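You operate a simulated robot arm through the tools that you are given. There is no shell and no other tool. Be economical: measure what you need, move in short steps, check, and stop when the job is done.

You run a simulated robot arm. Do the job below in one go: nothing can be reset, and whatever is moved stays where it is left.

## Task
Swap the empty roll for white tape and wind it onto the coil.
Fine: empty roll on the free peg; whole length on; arm out with the new roll on it; turntable locked.
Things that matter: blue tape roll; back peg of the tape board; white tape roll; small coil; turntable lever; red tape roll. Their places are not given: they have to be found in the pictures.

The check looks at the end state, three seconds after you hand in, the way a careful person would. Anything else that was tipped, shoved, dropped, spilled or broken makes it a failure.

## Robot
A 7-joint arm with a two-finger parallel gripper, fixed in place. Base frame: the origin is at the foot of the arm, x ahead of it, y to its left, z up; the work surface is at about z = 0.828. Readings come in m, rad, newtons and seconds.
With the tool pointing down near the work surface it reaches from about 0.24 to 0.68 m from the base axis. Its first joint turns from -1.152 to 1.152 rad. Payload 2.4 kg.
The TCP is the grasp point between the finger pads, 0.03 m short of the fingertips. In the tool frame z runs along the fingers and y along their closing line. The gripper opens to 0.094 m. The fingers are 0.028 m wide and 0.01 m thick; the gripper's body (0.05 by 0.096 m) begins 0.055 m behind the TCP.
Orientation is that of the tool frame in the base frame, as a unit quaternion [x, y, z, w]. With the fingers straight down and closing along the base's y, the tool's x points along the base's -x, its y along +y and its z along -z.

## Interface
- The arm moves only by the tool move_arm. Its argument "motion" is one flat list of numbers, 6 for each row, row after row: the shift along the tool's x, y, z in m, then the turn, a rotation vector about the tool's x, y, z in rad. In form: [x, y, z, wx, wy, wz, x, y, z, wx, wy, wz, ...]. A call has 1 to 12 rows; each row is the pose to reach, as a shift and turn from the pose commanded when the call began, along the tool's axes at that moment. "gripper" is the opening, from 0 (shut) to 1 (fully open), set as the call begins (left out, the last holds). Rows are played at 5 a second. More than 0.05 m and 0.15 rad between two rows, or a gripper value outside its range, and nothing of the call is played. Where a pose cannot be reached the arm comes as near as it can. A force on the tool above 60 N (or 10 N above the force at the start of the call, whichever is more), or a blocked arm, ends the call early, and 0.2 s more pass. Each finger travels about 0.153 m/s and halts on what it meets, pressing with about 24 N; the grip force reading is that of the motor and also rises with nothing between the fingers. The clock runs only during rows and for 0.2 s after the last one: add rows that repeat a pose to give the fingers time. It gives the time, the measured TCP pose, the force on the tool (base axes), the opening and the grip force at its end, in the units of the frame above (readings bear some noise), and new pictures: "show" is both (left out), scene, wrist or none.
- Cameras (640 x 400 px; columns grow to the right, rows downward): "scene" is fixed at [0.0209, 0.4783, 1.4509]; the picture's right is [-0.75, -0.66, 0.00], its down [-0.39, 0.45, -0.80] and it looks along [0.53, -0.60, -0.59] (base axes); focal length 344 px, centre (320, 200). "wrist" rides on the gripper at [-0.037, 0, -0.058] in the tool frame; the picture's right is [0.00, -1.00, 0.00], its down [0.97, 0.00, -0.24] and it looks along [0.24, 0.00, 0.97] (tool axes); focal length 218 px, centre (320, 200).
- measure_at(camera, pixels): for up to 12 pixels [column, row] of the newest picture of that camera ("zoom" is the newest enlarged one), the place [x, y, z] in the base frame of the surface seen there, good to about 0.003 m, but the place of the scene camera against the robot may be out by one fixed shift of up to 0.025 m in any direction. No time passes.
- zoom(camera, box): a new picture of the part [left, top, right, bottom] of that camera's present view, enlarged. No time passes.
- job_done(): hands the job in; it is judged then, once.

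Go step by step. Measure first, check grasps and placings, and put right what went wrong. The budget is 80 turns and 120 pictures, counting those below and the enlarged ones. Unless the task says otherwise, let go and move clear before handing in, and close with one line.

The tools are called after "Request:" by a JSON object that holds its "op" and its "data". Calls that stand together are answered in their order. move_arm: Moves the arm, as the interface text tells. Its arguments: {"type":"object","properties":{"motion":{"type":"array"},"gripper":{"type":"number"},"show":{"type":"string","enum":["both","scene","wrist","none"]}},"required":["motion"]} The other tools are called the same way: measure_at (camera, pixels) gives the place of the surface under pixels of a picture; zoom (camera, box) takes an enlarged picture of a part of a camera's view; job_done () hands the job in.

At the start:

```text
time: 0.0
ee_pos: [0.4109, 0.1037, 1.1842]
tcp_rot: [0.0, 1.0, 0.001, 0.0]
contact_force: [0.1, -0.8, -0.4]
opening: 0.0938
gripper_force: 0.0
```

scene: 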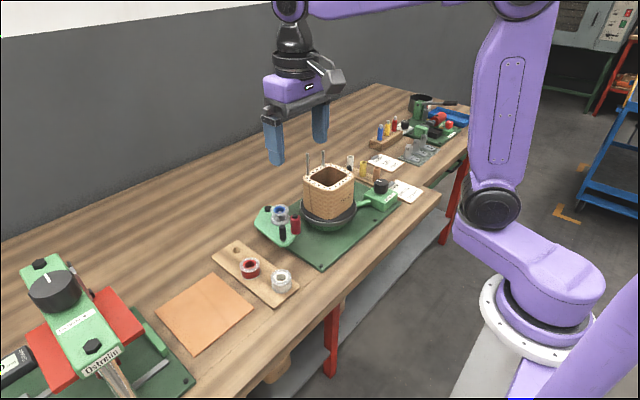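
wrist: 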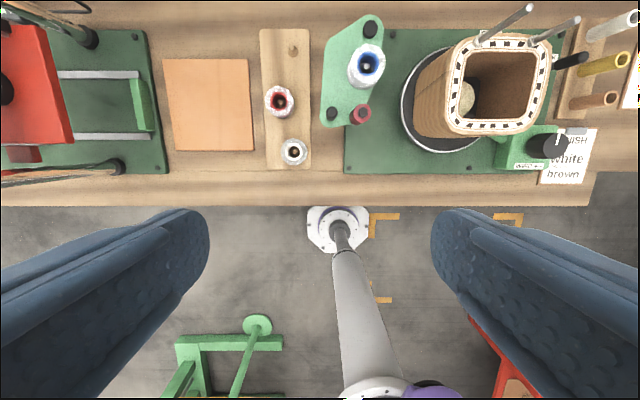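

The scene shows a turntable with a wicker/coil basket around (330,190), a green arm with a blue-core roll at (280,213), and a tape board with red (250,268) and white (281,281) rolls. I'll zoom in on these.

Request:
{"op": "zoom", "data": {"camera": "scene", "box": [200, 140, 440, 310]}}

Request:
{"op": "zoom", "data": {"camera": "wrist", "box": [250, 0, 450, 190]}}

Request:
{"op": "zoom", "data": {"camera": "wrist", "box": [390, 0, 640, 200]}}

Request:
{"op": "zoom", "data": {"camera": "scene", "box": [340, 80, 480, 210]}}

```text
2.35 times, centred on (320, 225) of scene
```

zoom: 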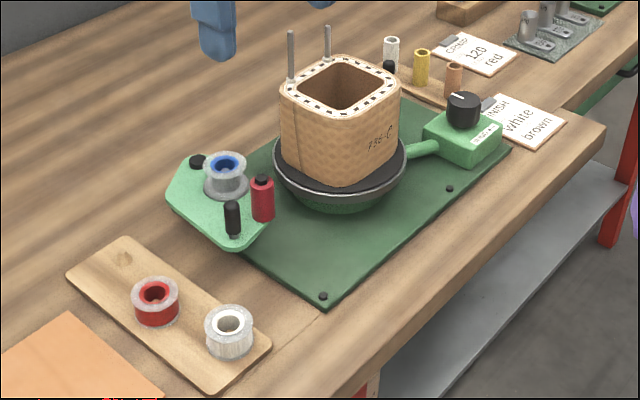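

```text
2.11 times, centred on (350, 95) of wrist
```

zoom: 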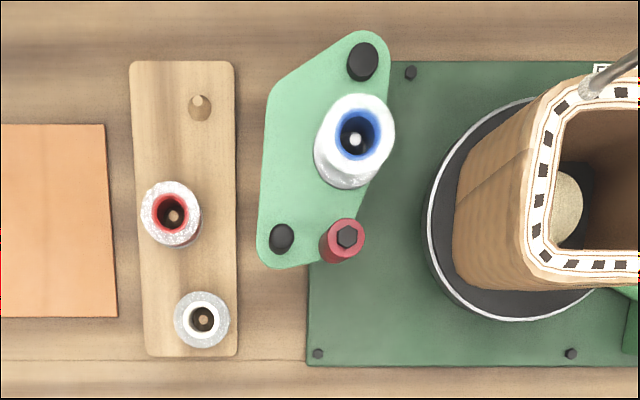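

```text
2.00 times, centred on (515, 100) of wrist
```

zoom: 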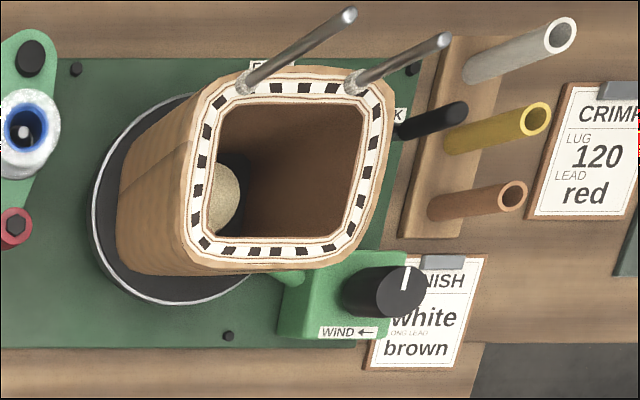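

```text
3.08 times, centred on (410, 145) of scene
```

zoom: 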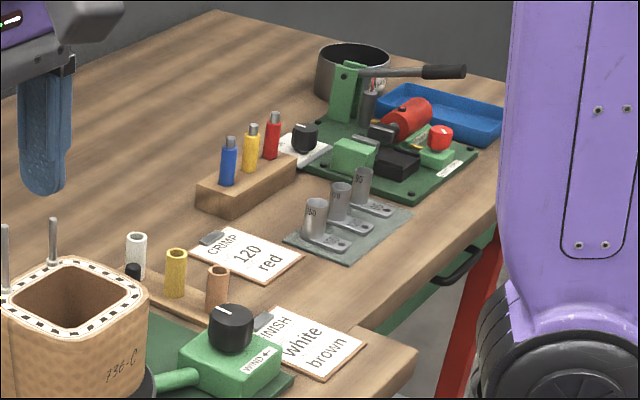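

The blue-core roll sits on the green winding arm, and the board's back peg is just a bare stub. I'll measure the main features.

Request:
{"op": "measure_at", "data": {"camera": "wrist", "pixels": [[293, 48], [279, 101], [294, 152], [366, 64], [370, 28], [332, 113], [362, 110], [375, 90], [495, 85], [555, 145], [568, 60], [300, 20]]}}

Request:
{"op": "measure_at", "data": {"camera": "scene", "pixels": [[240, 244], [250, 265], [281, 277], [280, 212], [269, 209], [282, 229], [296, 219], [381, 184], [330, 172], [366, 169], [309, 155], [345, 226]]}}

Request:
{"op": "zoom", "data": {"camera": "scene", "box": [250, 190, 320, 250]}}

Request:
{"op": "zoom", "data": {"camera": "scene", "box": [300, 140, 420, 240]}}

```text
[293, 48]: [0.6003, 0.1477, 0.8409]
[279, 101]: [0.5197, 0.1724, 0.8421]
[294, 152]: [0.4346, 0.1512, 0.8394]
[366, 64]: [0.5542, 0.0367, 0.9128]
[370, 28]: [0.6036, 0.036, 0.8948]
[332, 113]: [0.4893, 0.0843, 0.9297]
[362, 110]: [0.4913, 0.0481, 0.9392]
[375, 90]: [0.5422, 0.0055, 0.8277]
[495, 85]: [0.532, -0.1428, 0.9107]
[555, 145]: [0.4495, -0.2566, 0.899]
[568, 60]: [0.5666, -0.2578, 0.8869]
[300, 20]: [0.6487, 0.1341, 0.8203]
```

```text
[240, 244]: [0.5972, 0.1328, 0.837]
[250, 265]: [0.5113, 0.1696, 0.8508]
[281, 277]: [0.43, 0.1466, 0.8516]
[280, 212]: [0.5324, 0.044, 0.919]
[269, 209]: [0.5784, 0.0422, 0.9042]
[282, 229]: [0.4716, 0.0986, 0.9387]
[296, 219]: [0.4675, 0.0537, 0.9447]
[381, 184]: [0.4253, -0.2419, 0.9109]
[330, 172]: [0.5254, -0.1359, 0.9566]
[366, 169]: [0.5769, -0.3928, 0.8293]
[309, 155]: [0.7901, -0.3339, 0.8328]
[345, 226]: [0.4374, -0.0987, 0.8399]
```

```text
6.67 times, centred on (285, 220) of scene
```

zoom: 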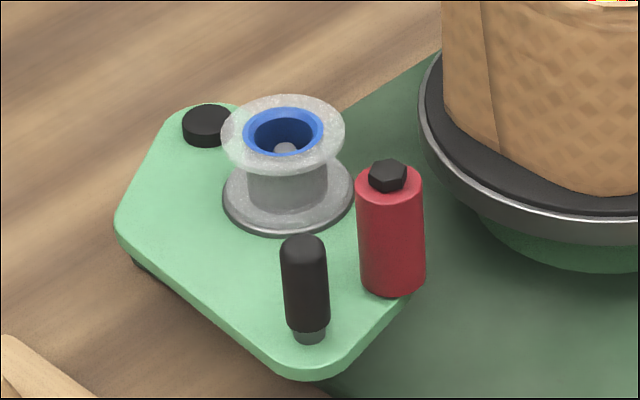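

```text
4.00 times, centred on (360, 190) of scene
```

zoom: 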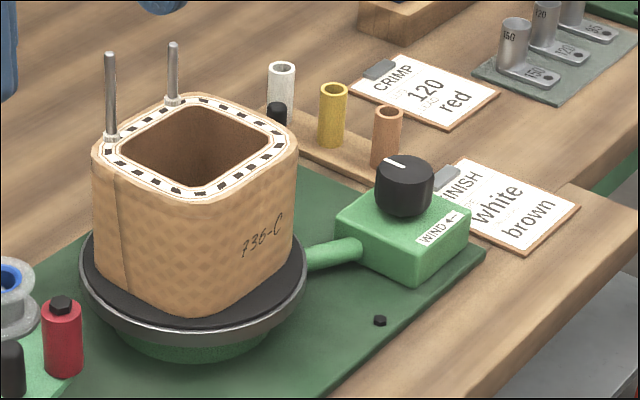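

The lever seems to be the black handle behind the coil at wrist (568,60), between the labels "F..E" and "..CK". I'll raise the arm and move the wrist camera over the coil for a clear look.

Request:
{"op": "move_arm", "data": {"motion": [-0.01, -0.03, -0.03, 0, 0, 0, -0.02, -0.06, -0.06, 0, 0, 0, -0.03, -0.1, -0.08, 0, 0, 0, -0.04, -0.14, -0.08, 0, 0, 0, -0.05, -0.18, -0.08, 0, 0, 0, -0.06, -0.22, -0.08, 0, 0, 0, -0.07, -0.26, -0.08, 0, 0, 0]}}

```text
time: 1.6
ee_pos: [0.4824, -0.1558, 1.2644]
tcp_rot: [0.0, 1.0, 0.0, 0.0]
contact_force: [0.6, 0.2, -0.4]
opening: 0.0938
gripper_force: 0.1
```

scene: 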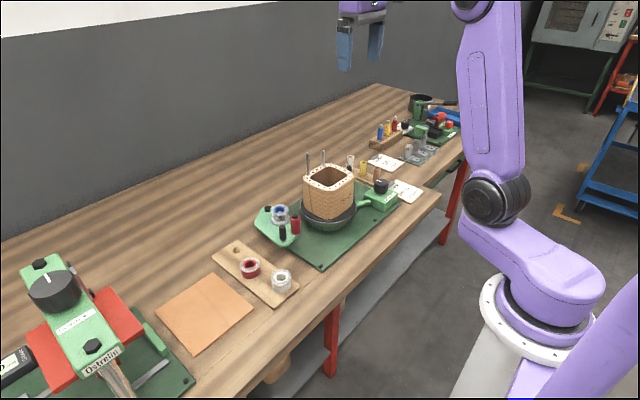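
wrist: 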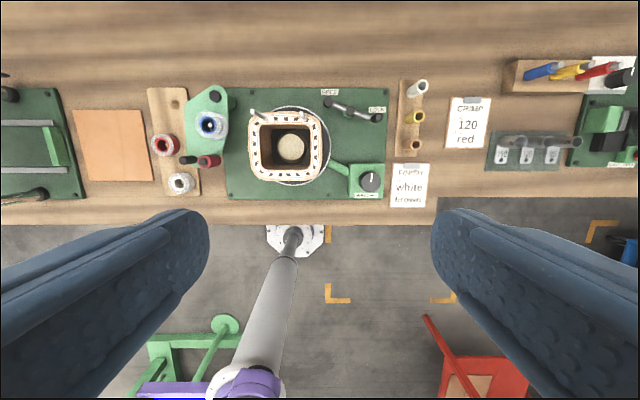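

Request:
{"op": "zoom", "data": {"camera": "wrist", "box": [220, 75, 400, 205]}}

Request:
{"op": "measure_at", "data": {"camera": "wrist", "pixels": [[328, 103], [377, 117], [350, 110], [327, 91], [376, 109], [369, 182], [318, 120], [254, 112], [303, 113], [215, 95], [187, 160], [210, 160]]}}

```text
3.08 times, centred on (310, 140) of wrist
```

zoom: 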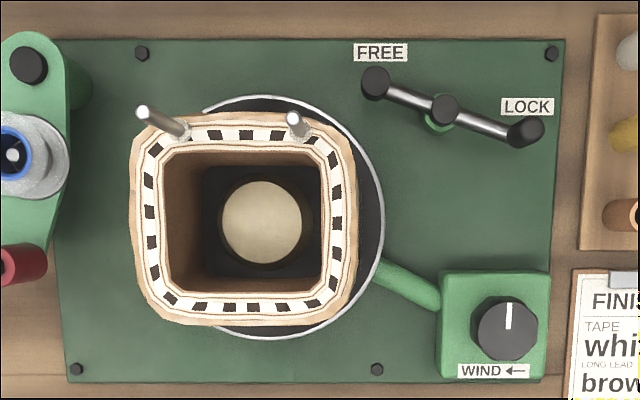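

```text
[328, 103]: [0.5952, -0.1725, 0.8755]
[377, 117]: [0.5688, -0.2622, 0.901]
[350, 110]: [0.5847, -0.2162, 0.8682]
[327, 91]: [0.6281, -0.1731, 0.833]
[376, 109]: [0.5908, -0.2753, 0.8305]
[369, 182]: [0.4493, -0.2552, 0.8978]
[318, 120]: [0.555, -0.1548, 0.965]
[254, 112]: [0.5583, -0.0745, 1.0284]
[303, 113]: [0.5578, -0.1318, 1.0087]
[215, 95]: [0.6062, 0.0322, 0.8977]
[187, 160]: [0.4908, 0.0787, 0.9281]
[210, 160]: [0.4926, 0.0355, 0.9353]
```

The rod has a black knob at each end (FREE and LOCK) and a post in the middle, so I can't tell yet whether it's a rocker or a rotary lever. I'll go closer.

Request:
{"op": "move_arm", "data": {"motion": [0, -0.04, 0, 0, 0, 0, 0, -0.08, 0, 0, 0, 0, 0, -0.1, 0.03, 0, 0, 0, 0, -0.1, 0.07, 0, 0, 0, 0, -0.1, 0.11, 0, 0, 0, 0, -0.1, 0.15, 0, 0, 0, 0, -0.1, 0.18, 0, 0, 0], "show": "wrist"}}

Request:
{"op": "zoom", "data": {"camera": "wrist", "box": [200, 50, 400, 200]}}

```text
time: 3.2
ee_pos: [0.4821, -0.2557, 1.0837]
tcp_rot: [0.0, 1.0, -0.001, 0.0]
contact_force: [0.6, -0.2, 0.1]
opening: 0.0939
gripper_force: 0.0
```

wrist: 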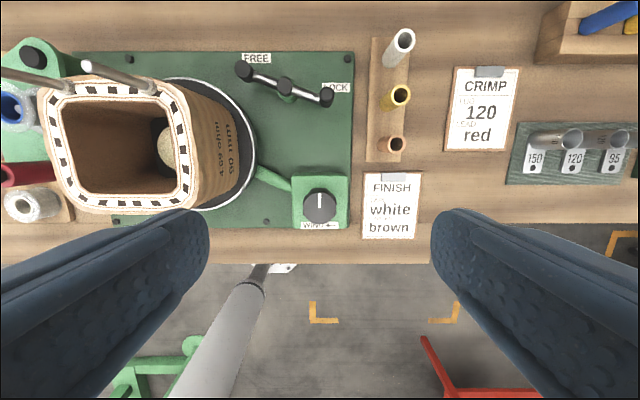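

```text
2.67 times, centred on (300, 125) of wrist
```

zoom: 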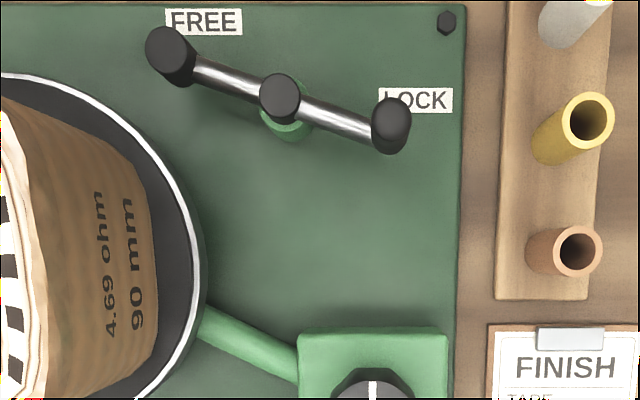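

Request:
{"op": "measure_at", "data": {"camera": "zoom", "pixels": [[165, 45], [180, 70], [225, 78], [280, 95], [340, 120], [392, 120], [390, 145], [283, 130], [205, 22], [430, 100], [192, 50], [400, 110]]}}

Request:
{"op": "zoom", "data": {"camera": "wrist", "box": [225, 45, 365, 125]}}

```text
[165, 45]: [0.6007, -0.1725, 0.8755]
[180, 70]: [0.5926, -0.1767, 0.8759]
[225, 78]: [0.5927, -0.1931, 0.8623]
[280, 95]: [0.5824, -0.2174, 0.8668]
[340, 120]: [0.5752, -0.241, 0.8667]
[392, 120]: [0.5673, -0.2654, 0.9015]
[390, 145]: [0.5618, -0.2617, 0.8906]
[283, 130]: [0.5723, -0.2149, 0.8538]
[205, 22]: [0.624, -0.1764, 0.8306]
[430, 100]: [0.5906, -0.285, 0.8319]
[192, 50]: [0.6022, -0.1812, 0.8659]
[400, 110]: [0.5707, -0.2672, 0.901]
```

```text
4.57 times, centred on (295, 85) of wrist
```

zoom: 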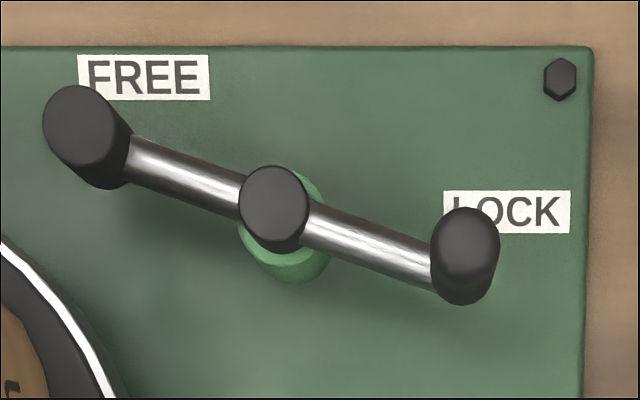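

The domed, taller knob is at LOCK (0.567,-0.265, top 0.90), while the FREE end is a flat counterweight, so the lever is rotary and locked now. Next I'll get a close look at the tape board and winding arm.

Request:
{"op": "move_arm", "data": {"motion": [0, 0, -0.04, 0, 0, 0, 0, 0.03, -0.08, 0, 0, 0, 0, 0.08, -0.08, 0, 0, 0, 0, 0.13, -0.08, 0, 0, 0, 0, 0.18, -0.08, 0, 0, 0, 0, 0.23, -0.08, 0, 0, 0, 0, 0.28, -0.08, 0, 0, 0, 0, 0.32, -0.05, 0, 0, 0, 0, 0.345, -0.01, 0, 0, 0, 0, 0.345, 0.02, 0, 0, 0], "show": "wrist"}}

Request:
{"op": "zoom", "data": {"camera": "wrist", "box": [220, 20, 440, 200]}}

```text
time: 5.4
ee_pos: [0.4819, 0.0908, 1.0647]
tcp_rot: [-0.001, 1.0, 0.0, 0.001]
contact_force: [0.1, 0.1, -0.1]
opening: 0.0939
gripper_force: 0.0
```

wrist: 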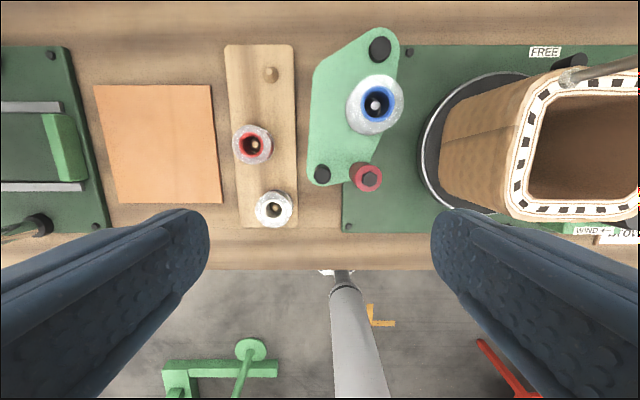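

```text
2.22 times, centred on (330, 110) of wrist
```

zoom: 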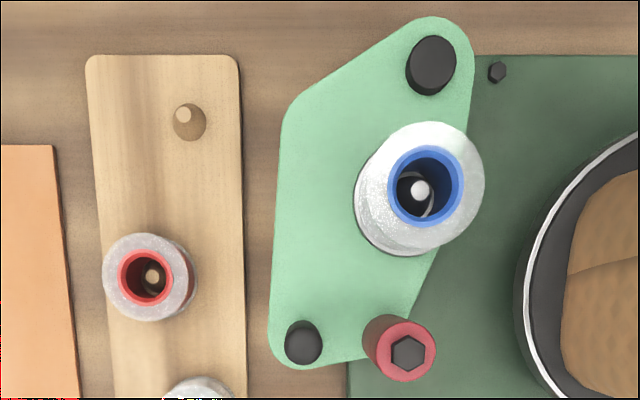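

Request:
{"op": "measure_at", "data": {"camera": "zoom", "pixels": [[183, 114], [190, 130], [152, 277], [110, 275], [192, 275], [420, 190], [365, 180], [478, 180], [425, 130], [425, 236], [320, 240], [200, 180]]}}

Request:
{"op": "measure_at", "data": {"camera": "wrist", "pixels": [[273, 208], [258, 208], [289, 208], [273, 194], [273, 224], [270, 73], [252, 145], [236, 143], [267, 143], [252, 128], [252, 158], [280, 180]]}}

Request:
{"op": "zoom", "data": {"camera": "wrist", "box": [220, 120, 310, 235]}}

Request:
{"op": "zoom", "data": {"camera": "scene", "box": [210, 230, 310, 310]}}

```text
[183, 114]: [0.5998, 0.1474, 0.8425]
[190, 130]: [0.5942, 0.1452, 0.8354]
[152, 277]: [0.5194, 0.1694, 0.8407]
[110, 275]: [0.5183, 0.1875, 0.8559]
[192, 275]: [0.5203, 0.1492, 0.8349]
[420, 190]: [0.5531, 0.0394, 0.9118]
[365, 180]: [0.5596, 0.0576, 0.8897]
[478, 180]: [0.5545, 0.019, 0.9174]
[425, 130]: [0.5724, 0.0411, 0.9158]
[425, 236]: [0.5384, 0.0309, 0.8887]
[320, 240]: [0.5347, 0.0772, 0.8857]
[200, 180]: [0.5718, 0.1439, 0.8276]
```

```text
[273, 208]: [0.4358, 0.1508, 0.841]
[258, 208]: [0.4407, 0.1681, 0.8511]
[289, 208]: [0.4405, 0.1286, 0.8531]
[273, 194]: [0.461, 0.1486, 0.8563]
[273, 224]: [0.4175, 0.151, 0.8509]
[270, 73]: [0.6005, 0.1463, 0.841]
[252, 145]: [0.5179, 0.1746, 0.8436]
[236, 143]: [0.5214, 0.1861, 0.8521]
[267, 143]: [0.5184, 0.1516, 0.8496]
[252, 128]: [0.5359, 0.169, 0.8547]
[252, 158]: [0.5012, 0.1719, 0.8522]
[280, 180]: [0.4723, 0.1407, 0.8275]
```

```text
3.48 times, centred on (265, 178) of wrist
```

zoom: 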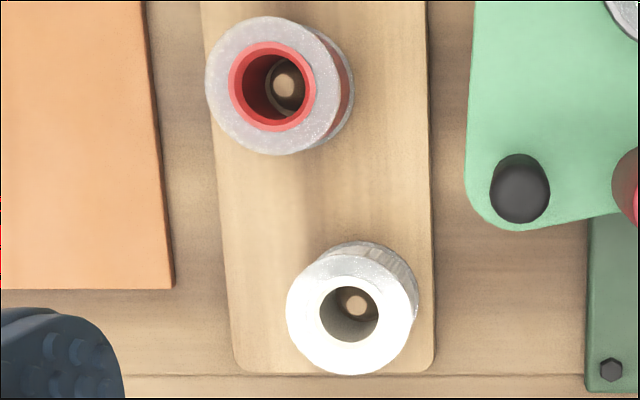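

```text
5.00 times, centred on (260, 270) of scene
```

zoom: 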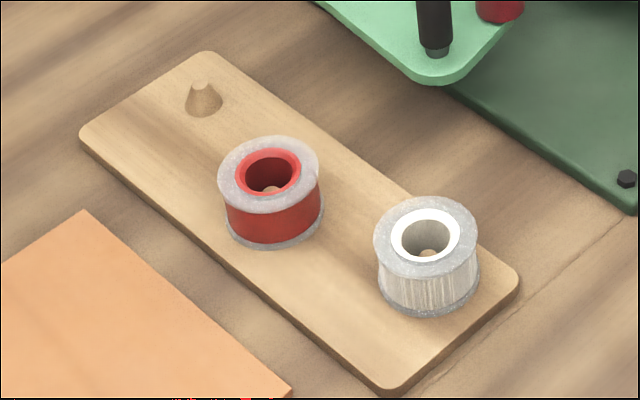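

Rolls are about 40 mm across. The white one's centre is about (0.437,0.150) with its top at 0.853, the back peg is at (0.600,0.147) with its tip at 0.842, and the blue roll's spindle is at (0.553,0.039) with its top at 0.917. I'll go above the blue roll.

Request:
{"op": "move_arm", "data": {"motion": [-0.036, -0.026, 0, 0, 0, 0, -0.0716, -0.0518, 0, 0, 0, 0, -0.0716, -0.0518, 0.04, 0, 0, 0, -0.0716, -0.0518, 0.075, 0, 0, 0, -0.0716, -0.0518, 0.075, 0, 0, 0]}}

Request:
{"op": "zoom", "data": {"camera": "scene", "box": [220, 130, 360, 250]}}

```text
time: 6.6
ee_pos: [0.5536, 0.0383, 0.9897]
tcp_rot: [0.0, 1.0, 0.0, 0.0]
contact_force: [-1.1, -0.1, -0.2]
opening: 0.0942
gripper_force: 0.0
```

scene: 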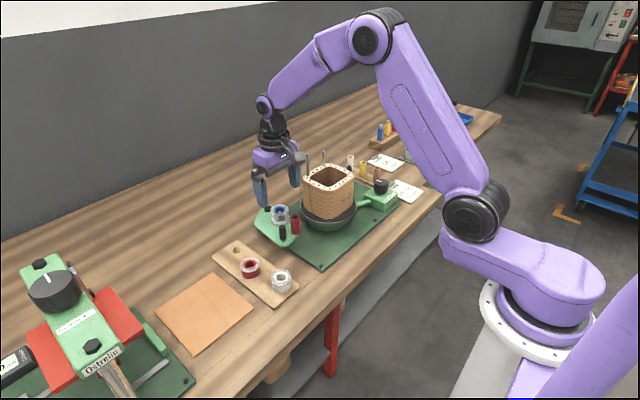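
wrist: 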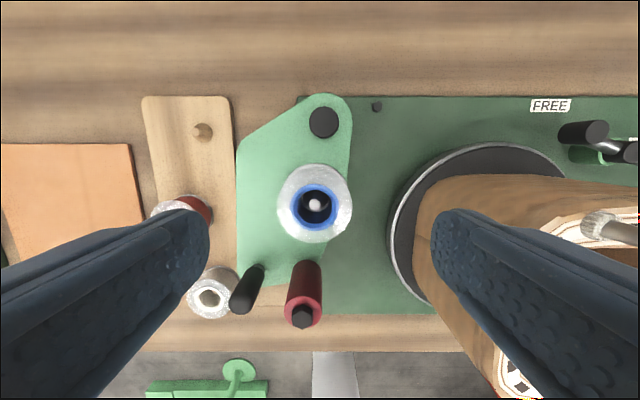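

```text
3.33 times, centred on (290, 190) of scene
```

zoom: 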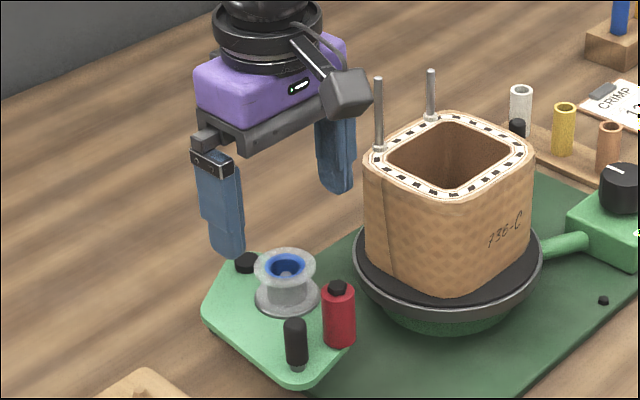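

The roll is centred between the fingers (wrist (316,205)). I'll narrow the opening to stay clear of the coil and descend so the tips sit just above the plate.

Request:
{"op": "move_arm", "data": {"motion": [0, 0.001, 0, 0, 0, 0, 0, 0.001, 0.03, 0, 0, 0, 0, 0.001, 0.055, 0, 0, 0, 0, 0.001, 0.067, 0, 0, 0, 0, 0.001, 0.067, 0, 0, 0], "gripper": 0.68}}

Request:
{"op": "zoom", "data": {"camera": "scene", "box": [220, 150, 340, 250]}}

```text
time: 7.8
ee_pos: [0.5526, 0.0393, 0.9218]
tcp_rot: [0.0, 1.0, 0.001, -0.001]
contact_force: [0.3, 0.6, -0.6]
opening: 0.0638
gripper_force: 0.0
```

scene: 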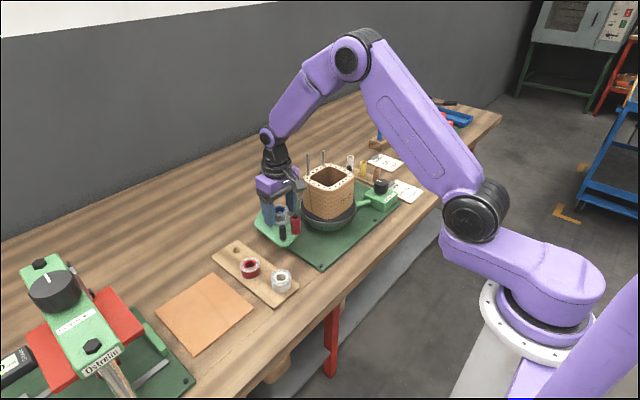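
wrist: 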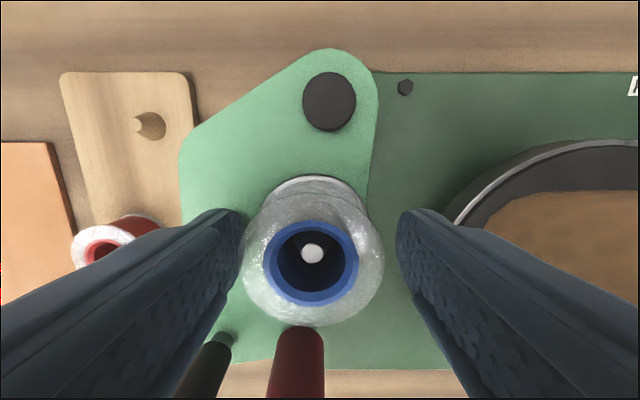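

```text
4.00 times, centred on (280, 200) of scene
```

zoom: 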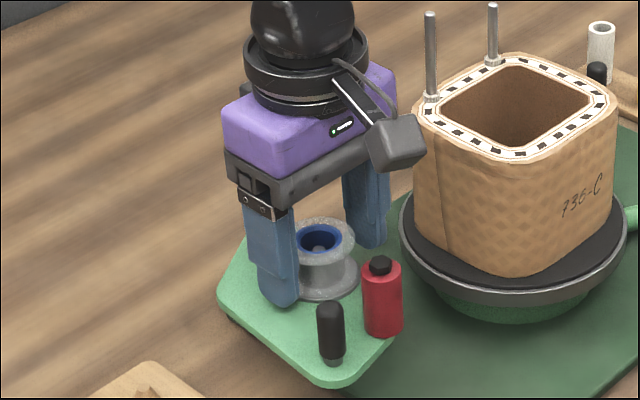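

The roll sits about 2 mm toward +y of the tool (wrist column 312), so I'll shift, close, and lift a little to check.

Request:
{"op": "move_arm", "data": {"motion": [0, 0.002, 0, 0, 0, 0, 0, 0.002, 0, 0, 0, 0, 0, 0.002, 0, 0, 0, 0], "gripper": 0.3, "show": "none"}}

Request:
{"op": "move_arm", "data": {"motion": [0, 0, -0.01, 0, 0, 0, 0, 0, -0.02, 0, 0, 0, 0, 0, -0.04, 0, 0, 0, 0, 0, -0.07, 0, 0, 0]}}

Request:
{"op": "zoom", "data": {"camera": "scene", "box": [220, 140, 340, 250]}}

```text
time: 8.6
ee_pos: [0.5519, 0.0404, 0.9245]
tcp_rot: [0.0, 1.0, 0.0, 0.0]
contact_force: [0.5, -0.1, -0.4]
opening: 0.0449
gripper_force: 23.9
```

```text
time: 9.6
ee_pos: [0.5527, 0.0405, 0.9936]
tcp_rot: [0.0, 1.0, 0.0, 0.001]
contact_force: [0.5, 0.1, -1.3]
opening: 0.0448
gripper_force: 23.9
```

scene: 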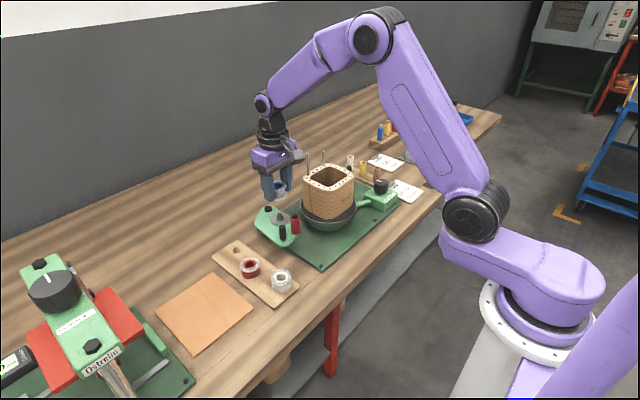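
wrist: 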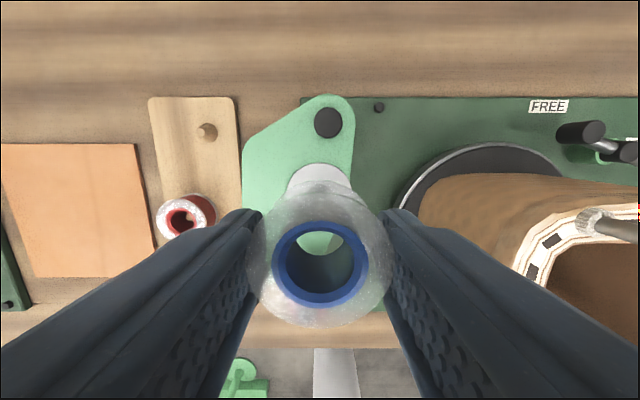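

```text
3.64 times, centred on (280, 195) of scene
```

zoom: 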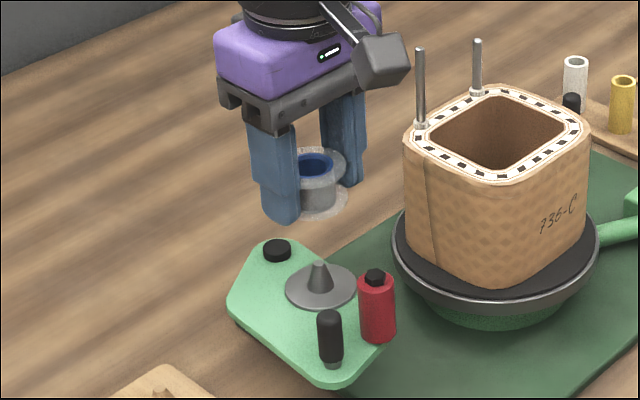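

The roll lifted cleanly and exposed a cone spindle on a disc. I'll measure the disc and peg.

Request:
{"op": "measure_at", "data": {"camera": "wrist", "pixels": [[310, 172], [330, 175], [206, 131], [215, 150], [200, 115], [320, 240], [270, 200]]}}

Request:
{"op": "measure_at", "data": {"camera": "scene", "pixels": [[273, 218], [280, 215], [286, 219], [240, 243], [278, 222]]}}

```text
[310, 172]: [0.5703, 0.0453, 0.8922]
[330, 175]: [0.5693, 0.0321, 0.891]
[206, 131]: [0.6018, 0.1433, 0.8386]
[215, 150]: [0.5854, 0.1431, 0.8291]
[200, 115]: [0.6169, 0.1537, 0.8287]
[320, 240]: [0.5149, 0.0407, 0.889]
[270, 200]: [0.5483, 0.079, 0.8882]
```

```text
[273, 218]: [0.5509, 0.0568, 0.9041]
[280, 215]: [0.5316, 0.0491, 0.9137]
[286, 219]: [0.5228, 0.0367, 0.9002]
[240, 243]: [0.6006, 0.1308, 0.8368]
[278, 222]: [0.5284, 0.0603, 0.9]
```

The disc is at 0.891, so the TCP rides 32 mm above the roll's bottom and will be at about 0.860 when seated on the board. I'll move above the back peg (0.600,0.147).

Request:
{"op": "move_arm", "data": {"motion": [-0.015, 0.035, 0, 0, 0, 0, -0.03, 0.07, 0, 0, 0, 0, -0.0465, 0.1065, 0, 0, 0, 0, -0.0465, 0.1065, 0.04, 0, 0, 0, -0.0465, 0.1065, 0.09, 0, 0, 0, -0.0465, 0.1065, 0.105, 0, 0, 0, -0.0465, 0.1065, 0.105, 0, 0, 0]}}

Request:
{"op": "zoom", "data": {"camera": "scene", "box": [190, 190, 310, 290]}}

Request:
{"op": "zoom", "data": {"camera": "wrist", "box": [240, 150, 400, 350]}}

```text
time: 11.2
ee_pos: [0.5993, 0.1451, 0.8876]
tcp_rot: [-0.001, 1.0, 0.0, 0.0]
contact_force: [-0.6, -0.2, -0.9]
opening: 0.0447
gripper_force: 23.4
```

scene: 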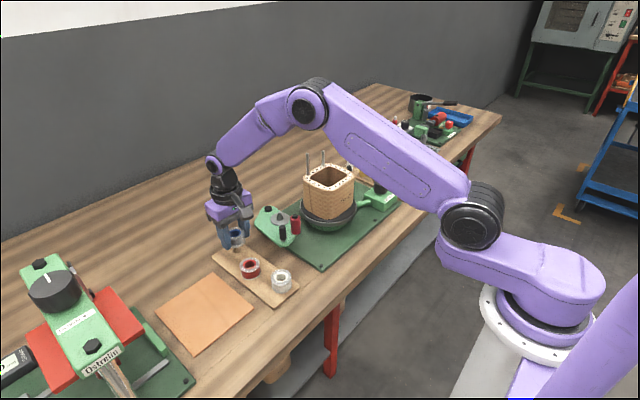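
wrist: 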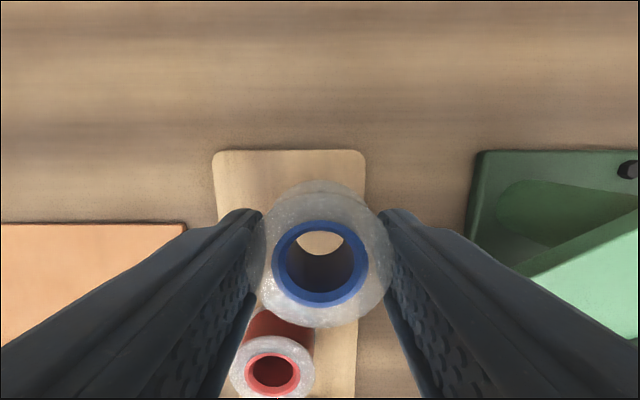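

```text
4.00 times, centred on (250, 240) of scene
```

zoom: 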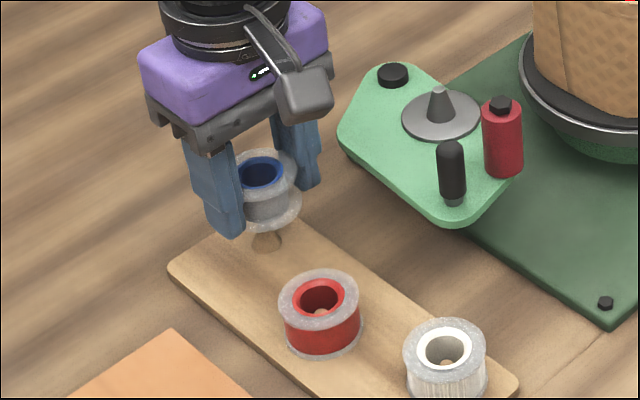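

```text
2.00 times, centred on (320, 250) of wrist
```

zoom: 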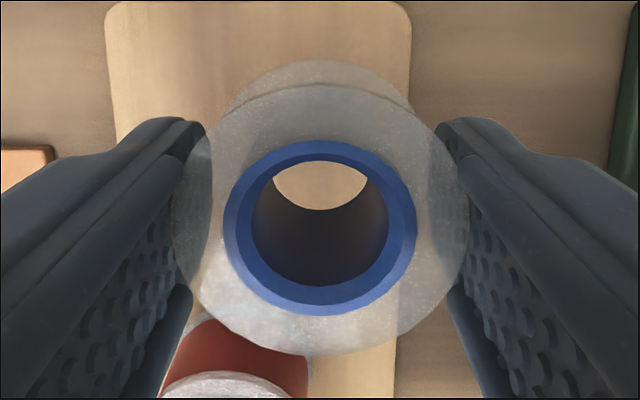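

The peg is right under the roll. I'll lower 27 mm onto it.

Request:
{"op": "move_arm", "data": {"motion": [0, 0.0015, 0.006, 0, 0, 0, 0, 0.0015, 0.012, 0, 0, 0, 0, 0.0015, 0.018, 0, 0, 0, 0, 0.0015, 0.023, 0, 0, 0, 0, 0.0015, 0.027, 0, 0, 0, 0, 0.0015, 0.027, 0, 0, 0]}}

Request:
{"op": "zoom", "data": {"camera": "scene", "box": [190, 190, 310, 290]}}

```text
time: 12.6
ee_pos: [0.5998, 0.148, 0.8602]
tcp_rot: [0.0, 1.0, 0.0, 0.0]
contact_force: [-0.3, 0.1, 0.5]
opening: 0.0449
gripper_force: 24.0
```

scene: 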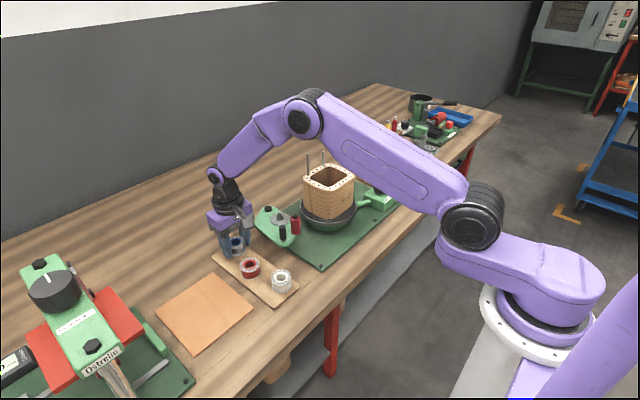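
wrist: 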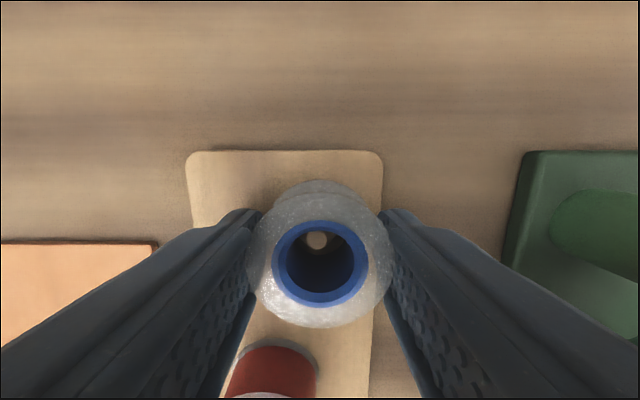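

```text
4.00 times, centred on (250, 240) of scene
```

zoom: 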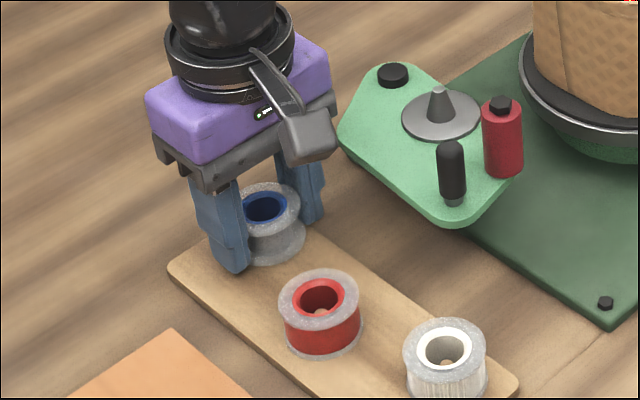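

The peg shows inside the bore (316,240). I'll open and rise, then check.

Request:
{"op": "move_arm", "data": {"motion": [0, 0, 0, 0, 0, 0, 0, 0, 0, 0, 0, 0, 0, 0, -0.03, 0, 0, 0, 0, 0, -0.07, 0, 0, 0, 0, 0, -0.11, 0, 0, 0], "gripper": 0.7}}

Request:
{"op": "zoom", "data": {"camera": "scene", "box": [190, 190, 310, 310]}}

Request:
{"op": "measure_at", "data": {"camera": "scene", "pixels": [[248, 260], [238, 238], [233, 237]]}}

```text
time: 13.8
ee_pos: [0.5979, 0.149, 0.9713]
tcp_rot: [0.0, 1.0, 0.0, 0.0]
contact_force: [-0.3, 0.9, 0.4]
opening: 0.0658
gripper_force: 0.0
```

scene: 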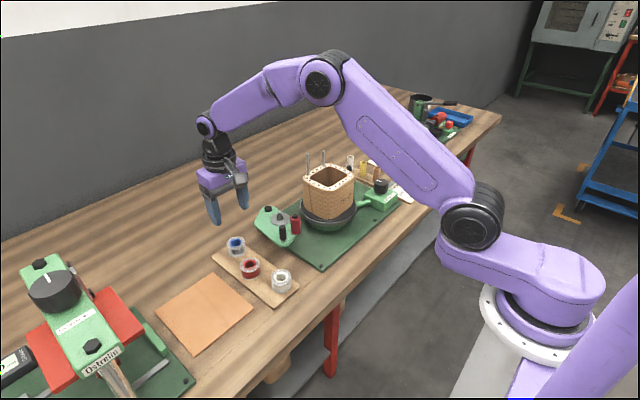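
wrist: 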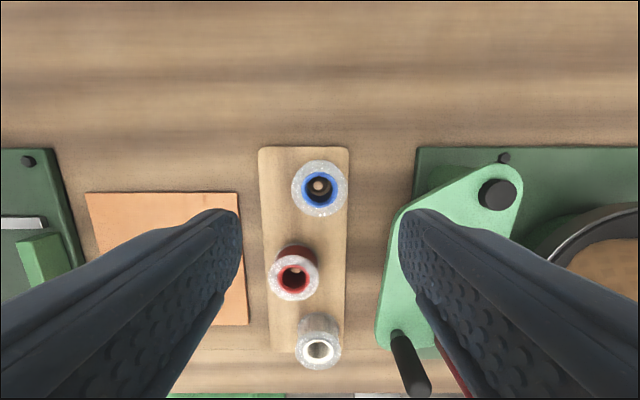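

```text
3.33 times, centred on (250, 250) of scene
```

zoom: 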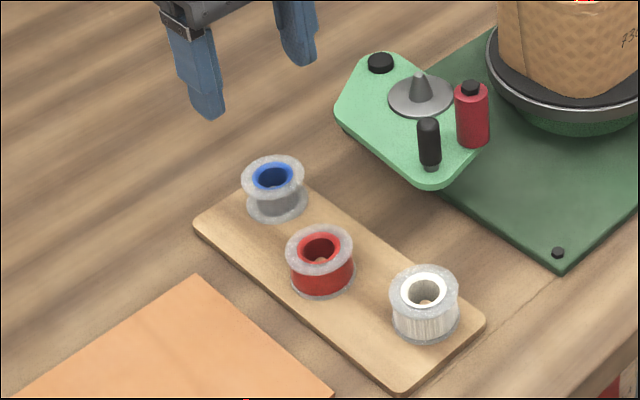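

```text
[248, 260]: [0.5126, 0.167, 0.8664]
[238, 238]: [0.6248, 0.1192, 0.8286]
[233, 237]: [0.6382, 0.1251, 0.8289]
```

The empty roll sits flat on the back peg. Next is the white roll at (0.437,0.150).

Request:
{"op": "move_arm", "data": {"motion": [0.045, 0, 0, 0, 0, 0, 0.09, 0, 0, 0, 0, 0, 0.13, 0.001, 0, 0, 0, 0, 0.1605, 0.001, 0, 0, 0, 0, 0.1605, 0.001, 0.04, 0, 0, 0, 0.1605, 0.001, 0.06, 0, 0, 0, 0.1605, 0.001, 0.06, 0, 0, 0], "show": "wrist"}}

Request:
{"op": "zoom", "data": {"camera": "wrist", "box": [220, 120, 420, 320]}}

```text
time: 15.4
ee_pos: [0.4392, 0.1501, 0.91]
tcp_rot: [0.0, 1.0, 0.0, 0.0]
contact_force: [0.7, 0.8, 0.2]
opening: 0.066
gripper_force: 0.0
```

wrist: 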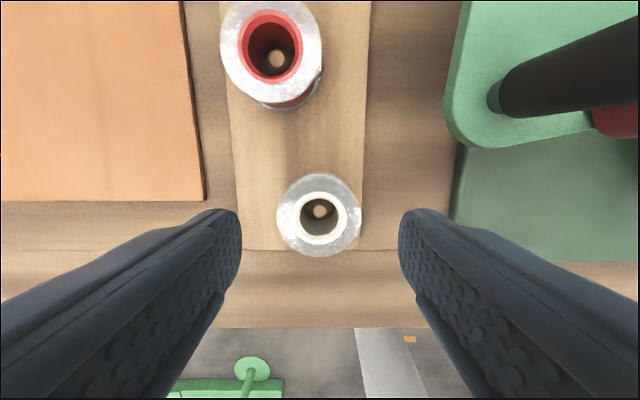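

```text
2.00 times, centred on (320, 220) of wrist
```

zoom: 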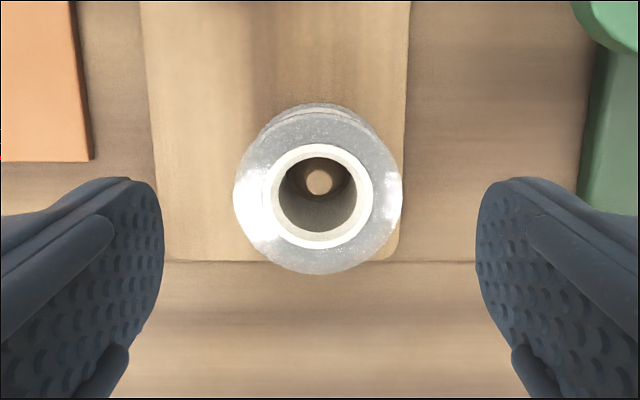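

Request:
{"op": "measure_at", "data": {"camera": "zoom", "pixels": [[242, 195], [395, 195], [318, 128], [318, 264], [318, 182], [300, 160]]}}

```text
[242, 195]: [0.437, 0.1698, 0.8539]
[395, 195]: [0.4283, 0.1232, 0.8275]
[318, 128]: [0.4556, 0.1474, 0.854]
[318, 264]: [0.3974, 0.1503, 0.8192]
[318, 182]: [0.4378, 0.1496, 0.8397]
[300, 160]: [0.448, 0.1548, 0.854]
```

The centre is (0.4375,0.1495). I'll descend to 0.860 and close.

Request:
{"op": "move_arm", "data": {"motion": [0.001, 0, 0.025, 0, 0, 0, 0.001, 0, 0.045, 0, 0, 0, 0.001, 0, 0.05, 0, 0, 0, 0.001, 0, 0.05, 0, 0, 0], "show": "wrist"}}

Request:
{"op": "move_arm", "data": {"motion": [0, 0, 0, 0, 0, 0, 0, 0, 0, 0, 0, 0, 0, 0, -0.01, 0, 0, 0, 0, 0, -0.03, 0, 0, 0, 0, 0, -0.07, 0, 0, 0, 0, 0, -0.11, 0, 0, 0, 0, 0, -0.13, 0, 0, 0], "gripper": 0.3}}

Request:
{"op": "zoom", "data": {"camera": "scene", "box": [210, 190, 330, 310]}}

```text
time: 16.4
ee_pos: [0.4382, 0.1502, 0.8607]
tcp_rot: [0.001, 1.0, 0.0, 0.0]
contact_force: [0.9, -0.6, -0.4]
opening: 0.0659
gripper_force: 0.0
```

wrist: 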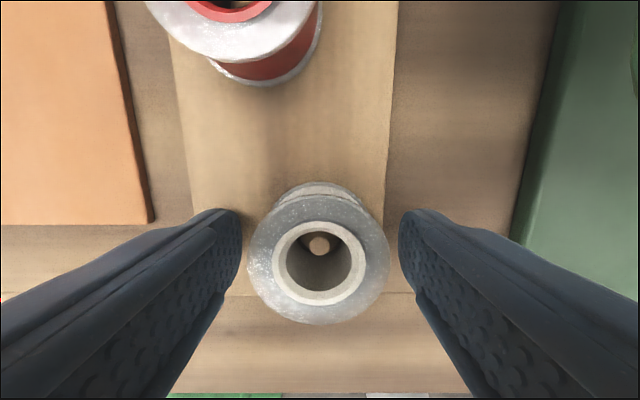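

```text
time: 18.0
ee_pos: [0.4377, 0.1503, 0.9914]
tcp_rot: [0.0, 1.0, 0.001, 0.0]
contact_force: [-0.7, -0.8, 0.1]
opening: 0.0449
gripper_force: 24.7
```

scene: 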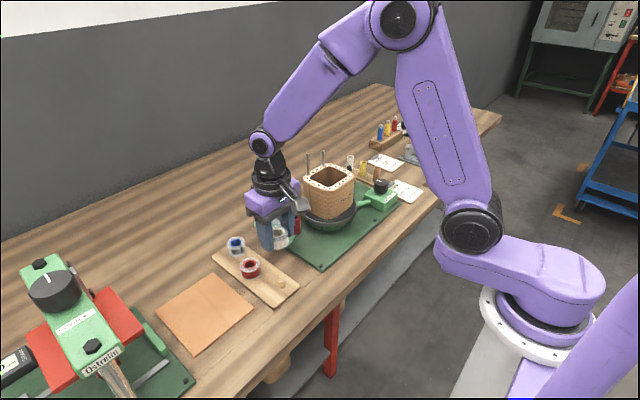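
wrist: 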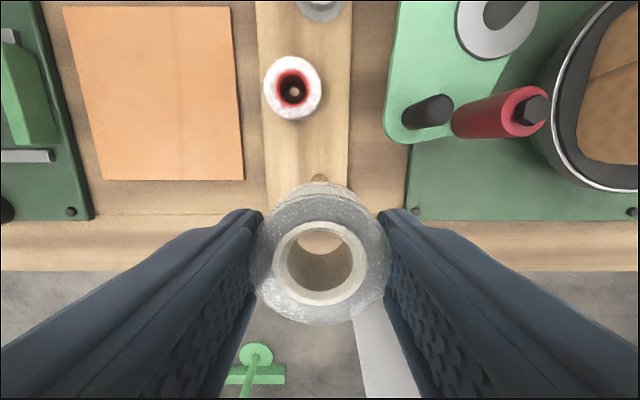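

```text
3.33 times, centred on (270, 250) of scene
```

zoom: 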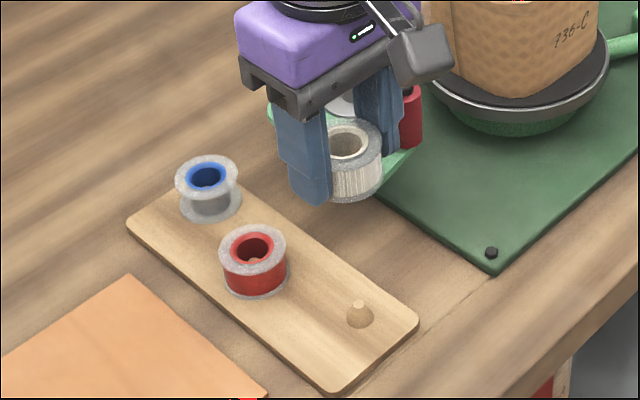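

White roll held. I'll carry it over to the spindle at (0.553,0.040), going above the roller and handle.

Request:
{"op": "move_arm", "data": {"motion": [0, 0, -0.025, 0, 0, 0, -0.03, -0.027, -0.025, 0, 0, 0, -0.06, -0.054, -0.025, 0, 0, 0, -0.09, -0.081, -0.025, 0, 0, 0, -0.1155, -0.1095, -0.025, 0, 0, 0, -0.1155, -0.1095, 0.01, 0, 0, 0, -0.1155, -0.1095, 0.038, 0, 0, 0, -0.1155, -0.1095, 0.038, 0, 0, 0]}}

Request:
{"op": "zoom", "data": {"camera": "wrist", "box": [220, 100, 420, 340]}}

Request:
{"op": "zoom", "data": {"camera": "scene", "box": [230, 150, 340, 250]}}

```text
time: 19.8
ee_pos: [0.5533, 0.0407, 0.9527]
tcp_rot: [0.0, 1.0, 0.0, 0.0]
contact_force: [0.9, -0.6, 1.2]
opening: 0.0448
gripper_force: 23.9
```

scene: 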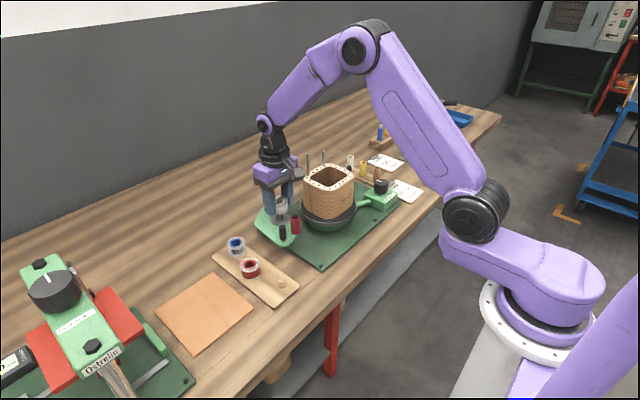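
wrist: 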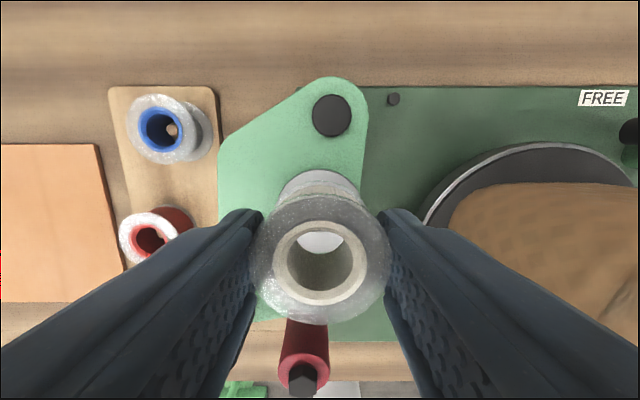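

```text
1.67 times, centred on (320, 220) of wrist
```

zoom: 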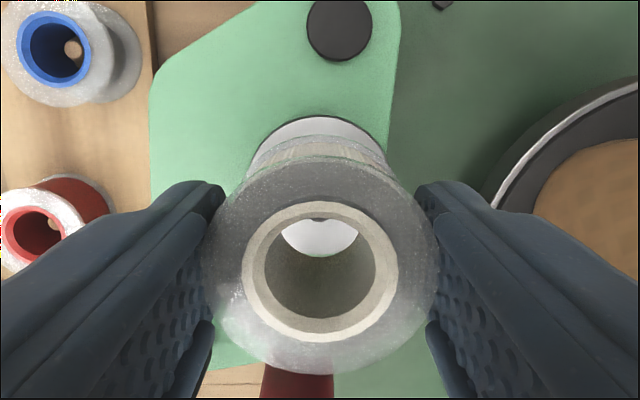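

```text
4.00 times, centred on (285, 200) of scene
```

zoom: 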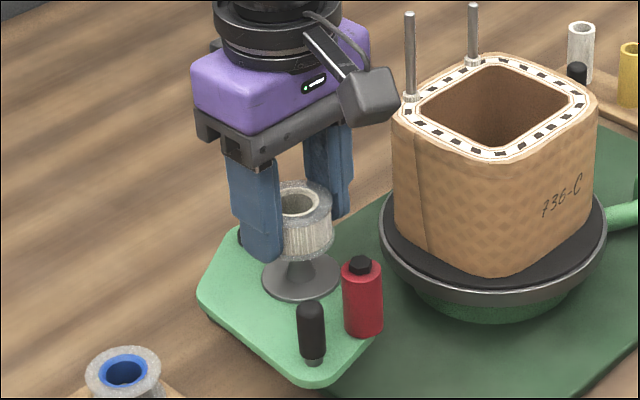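

Aligned over the cone. I'll lower 30 mm.

Request:
{"op": "move_arm", "data": {"motion": [0, 0, 0.008, 0, 0, 0, 0, 0, 0.015, 0, 0, 0, 0, 0, 0.022, 0, 0, 0, 0, 0, 0.03, 0, 0, 0, 0, 0, 0.03, 0, 0, 0]}}

Request:
{"op": "zoom", "data": {"camera": "scene", "box": [230, 150, 340, 250]}}

```text
time: 21.0
ee_pos: [0.5532, 0.0408, 0.9228]
tcp_rot: [-0.001, 1.0, 0.001, 0.001]
contact_force: [-4.0, -1.3, 10.5]
opening: 0.0449
gripper_force: 23.6
```

scene: 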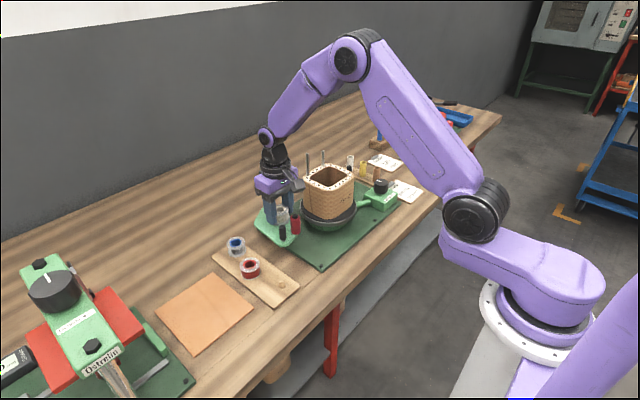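
wrist: 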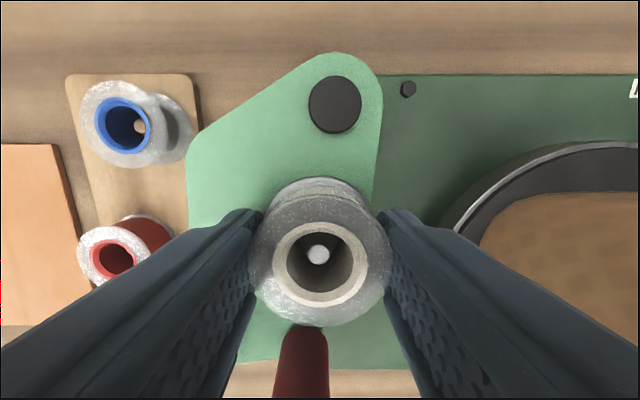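

```text
4.00 times, centred on (285, 200) of scene
```

zoom: 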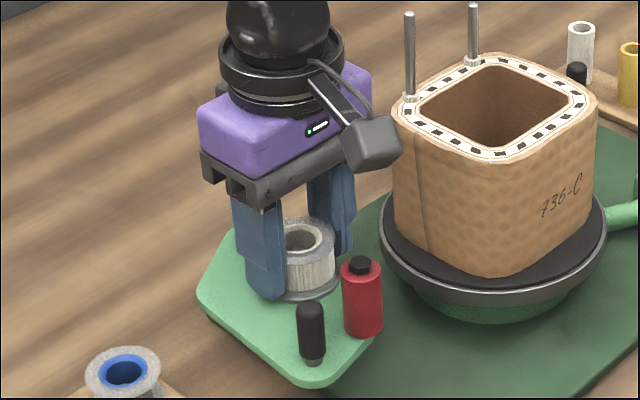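

Seated: 10 N of contact and the spindle tip shows in the bore. I'll release and rise.

Request:
{"op": "move_arm", "data": {"motion": [0, 0, 0, 0, 0, 0, 0, 0, 0, 0, 0, 0, 0, 0, -0.03, 0, 0, 0, 0, 0, -0.07, 0, 0, 0, 0, 0, -0.11, 0, 0, 0], "gripper": 0.65}}

Request:
{"op": "zoom", "data": {"camera": "scene", "box": [230, 150, 370, 260]}}

Request:
{"op": "measure_at", "data": {"camera": "wrist", "pixels": [[316, 200], [300, 200], [335, 200], [316, 180]]}}

```text
time: 22.2
ee_pos: [0.5538, 0.041, 1.0338]
tcp_rot: [0.0, 1.0, 0.0, -0.001]
contact_force: [0.3, 0.4, -1.5]
opening: 0.061
gripper_force: 0.1
```

scene: 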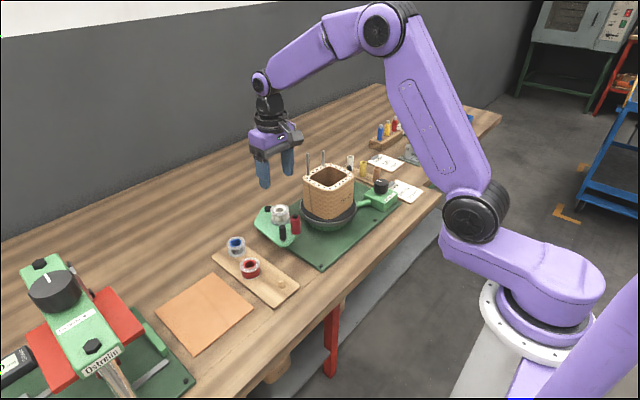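
wrist: 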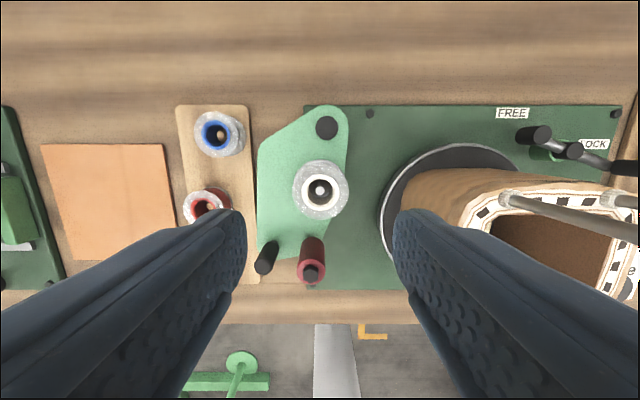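

```text
3.64 times, centred on (300, 205) of scene
```

zoom: 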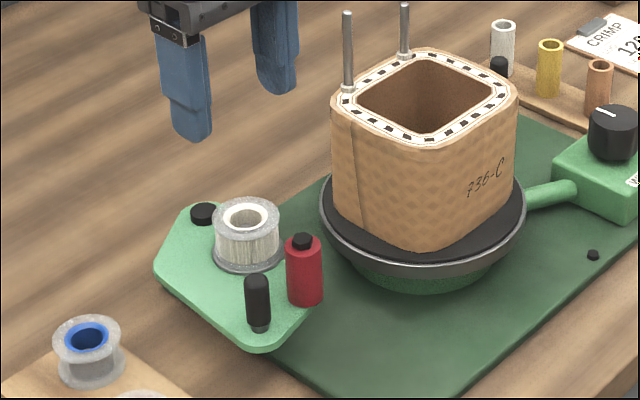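

```text
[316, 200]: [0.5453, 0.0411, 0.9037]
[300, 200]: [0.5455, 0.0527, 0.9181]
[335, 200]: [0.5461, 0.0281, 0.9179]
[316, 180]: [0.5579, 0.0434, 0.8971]
```

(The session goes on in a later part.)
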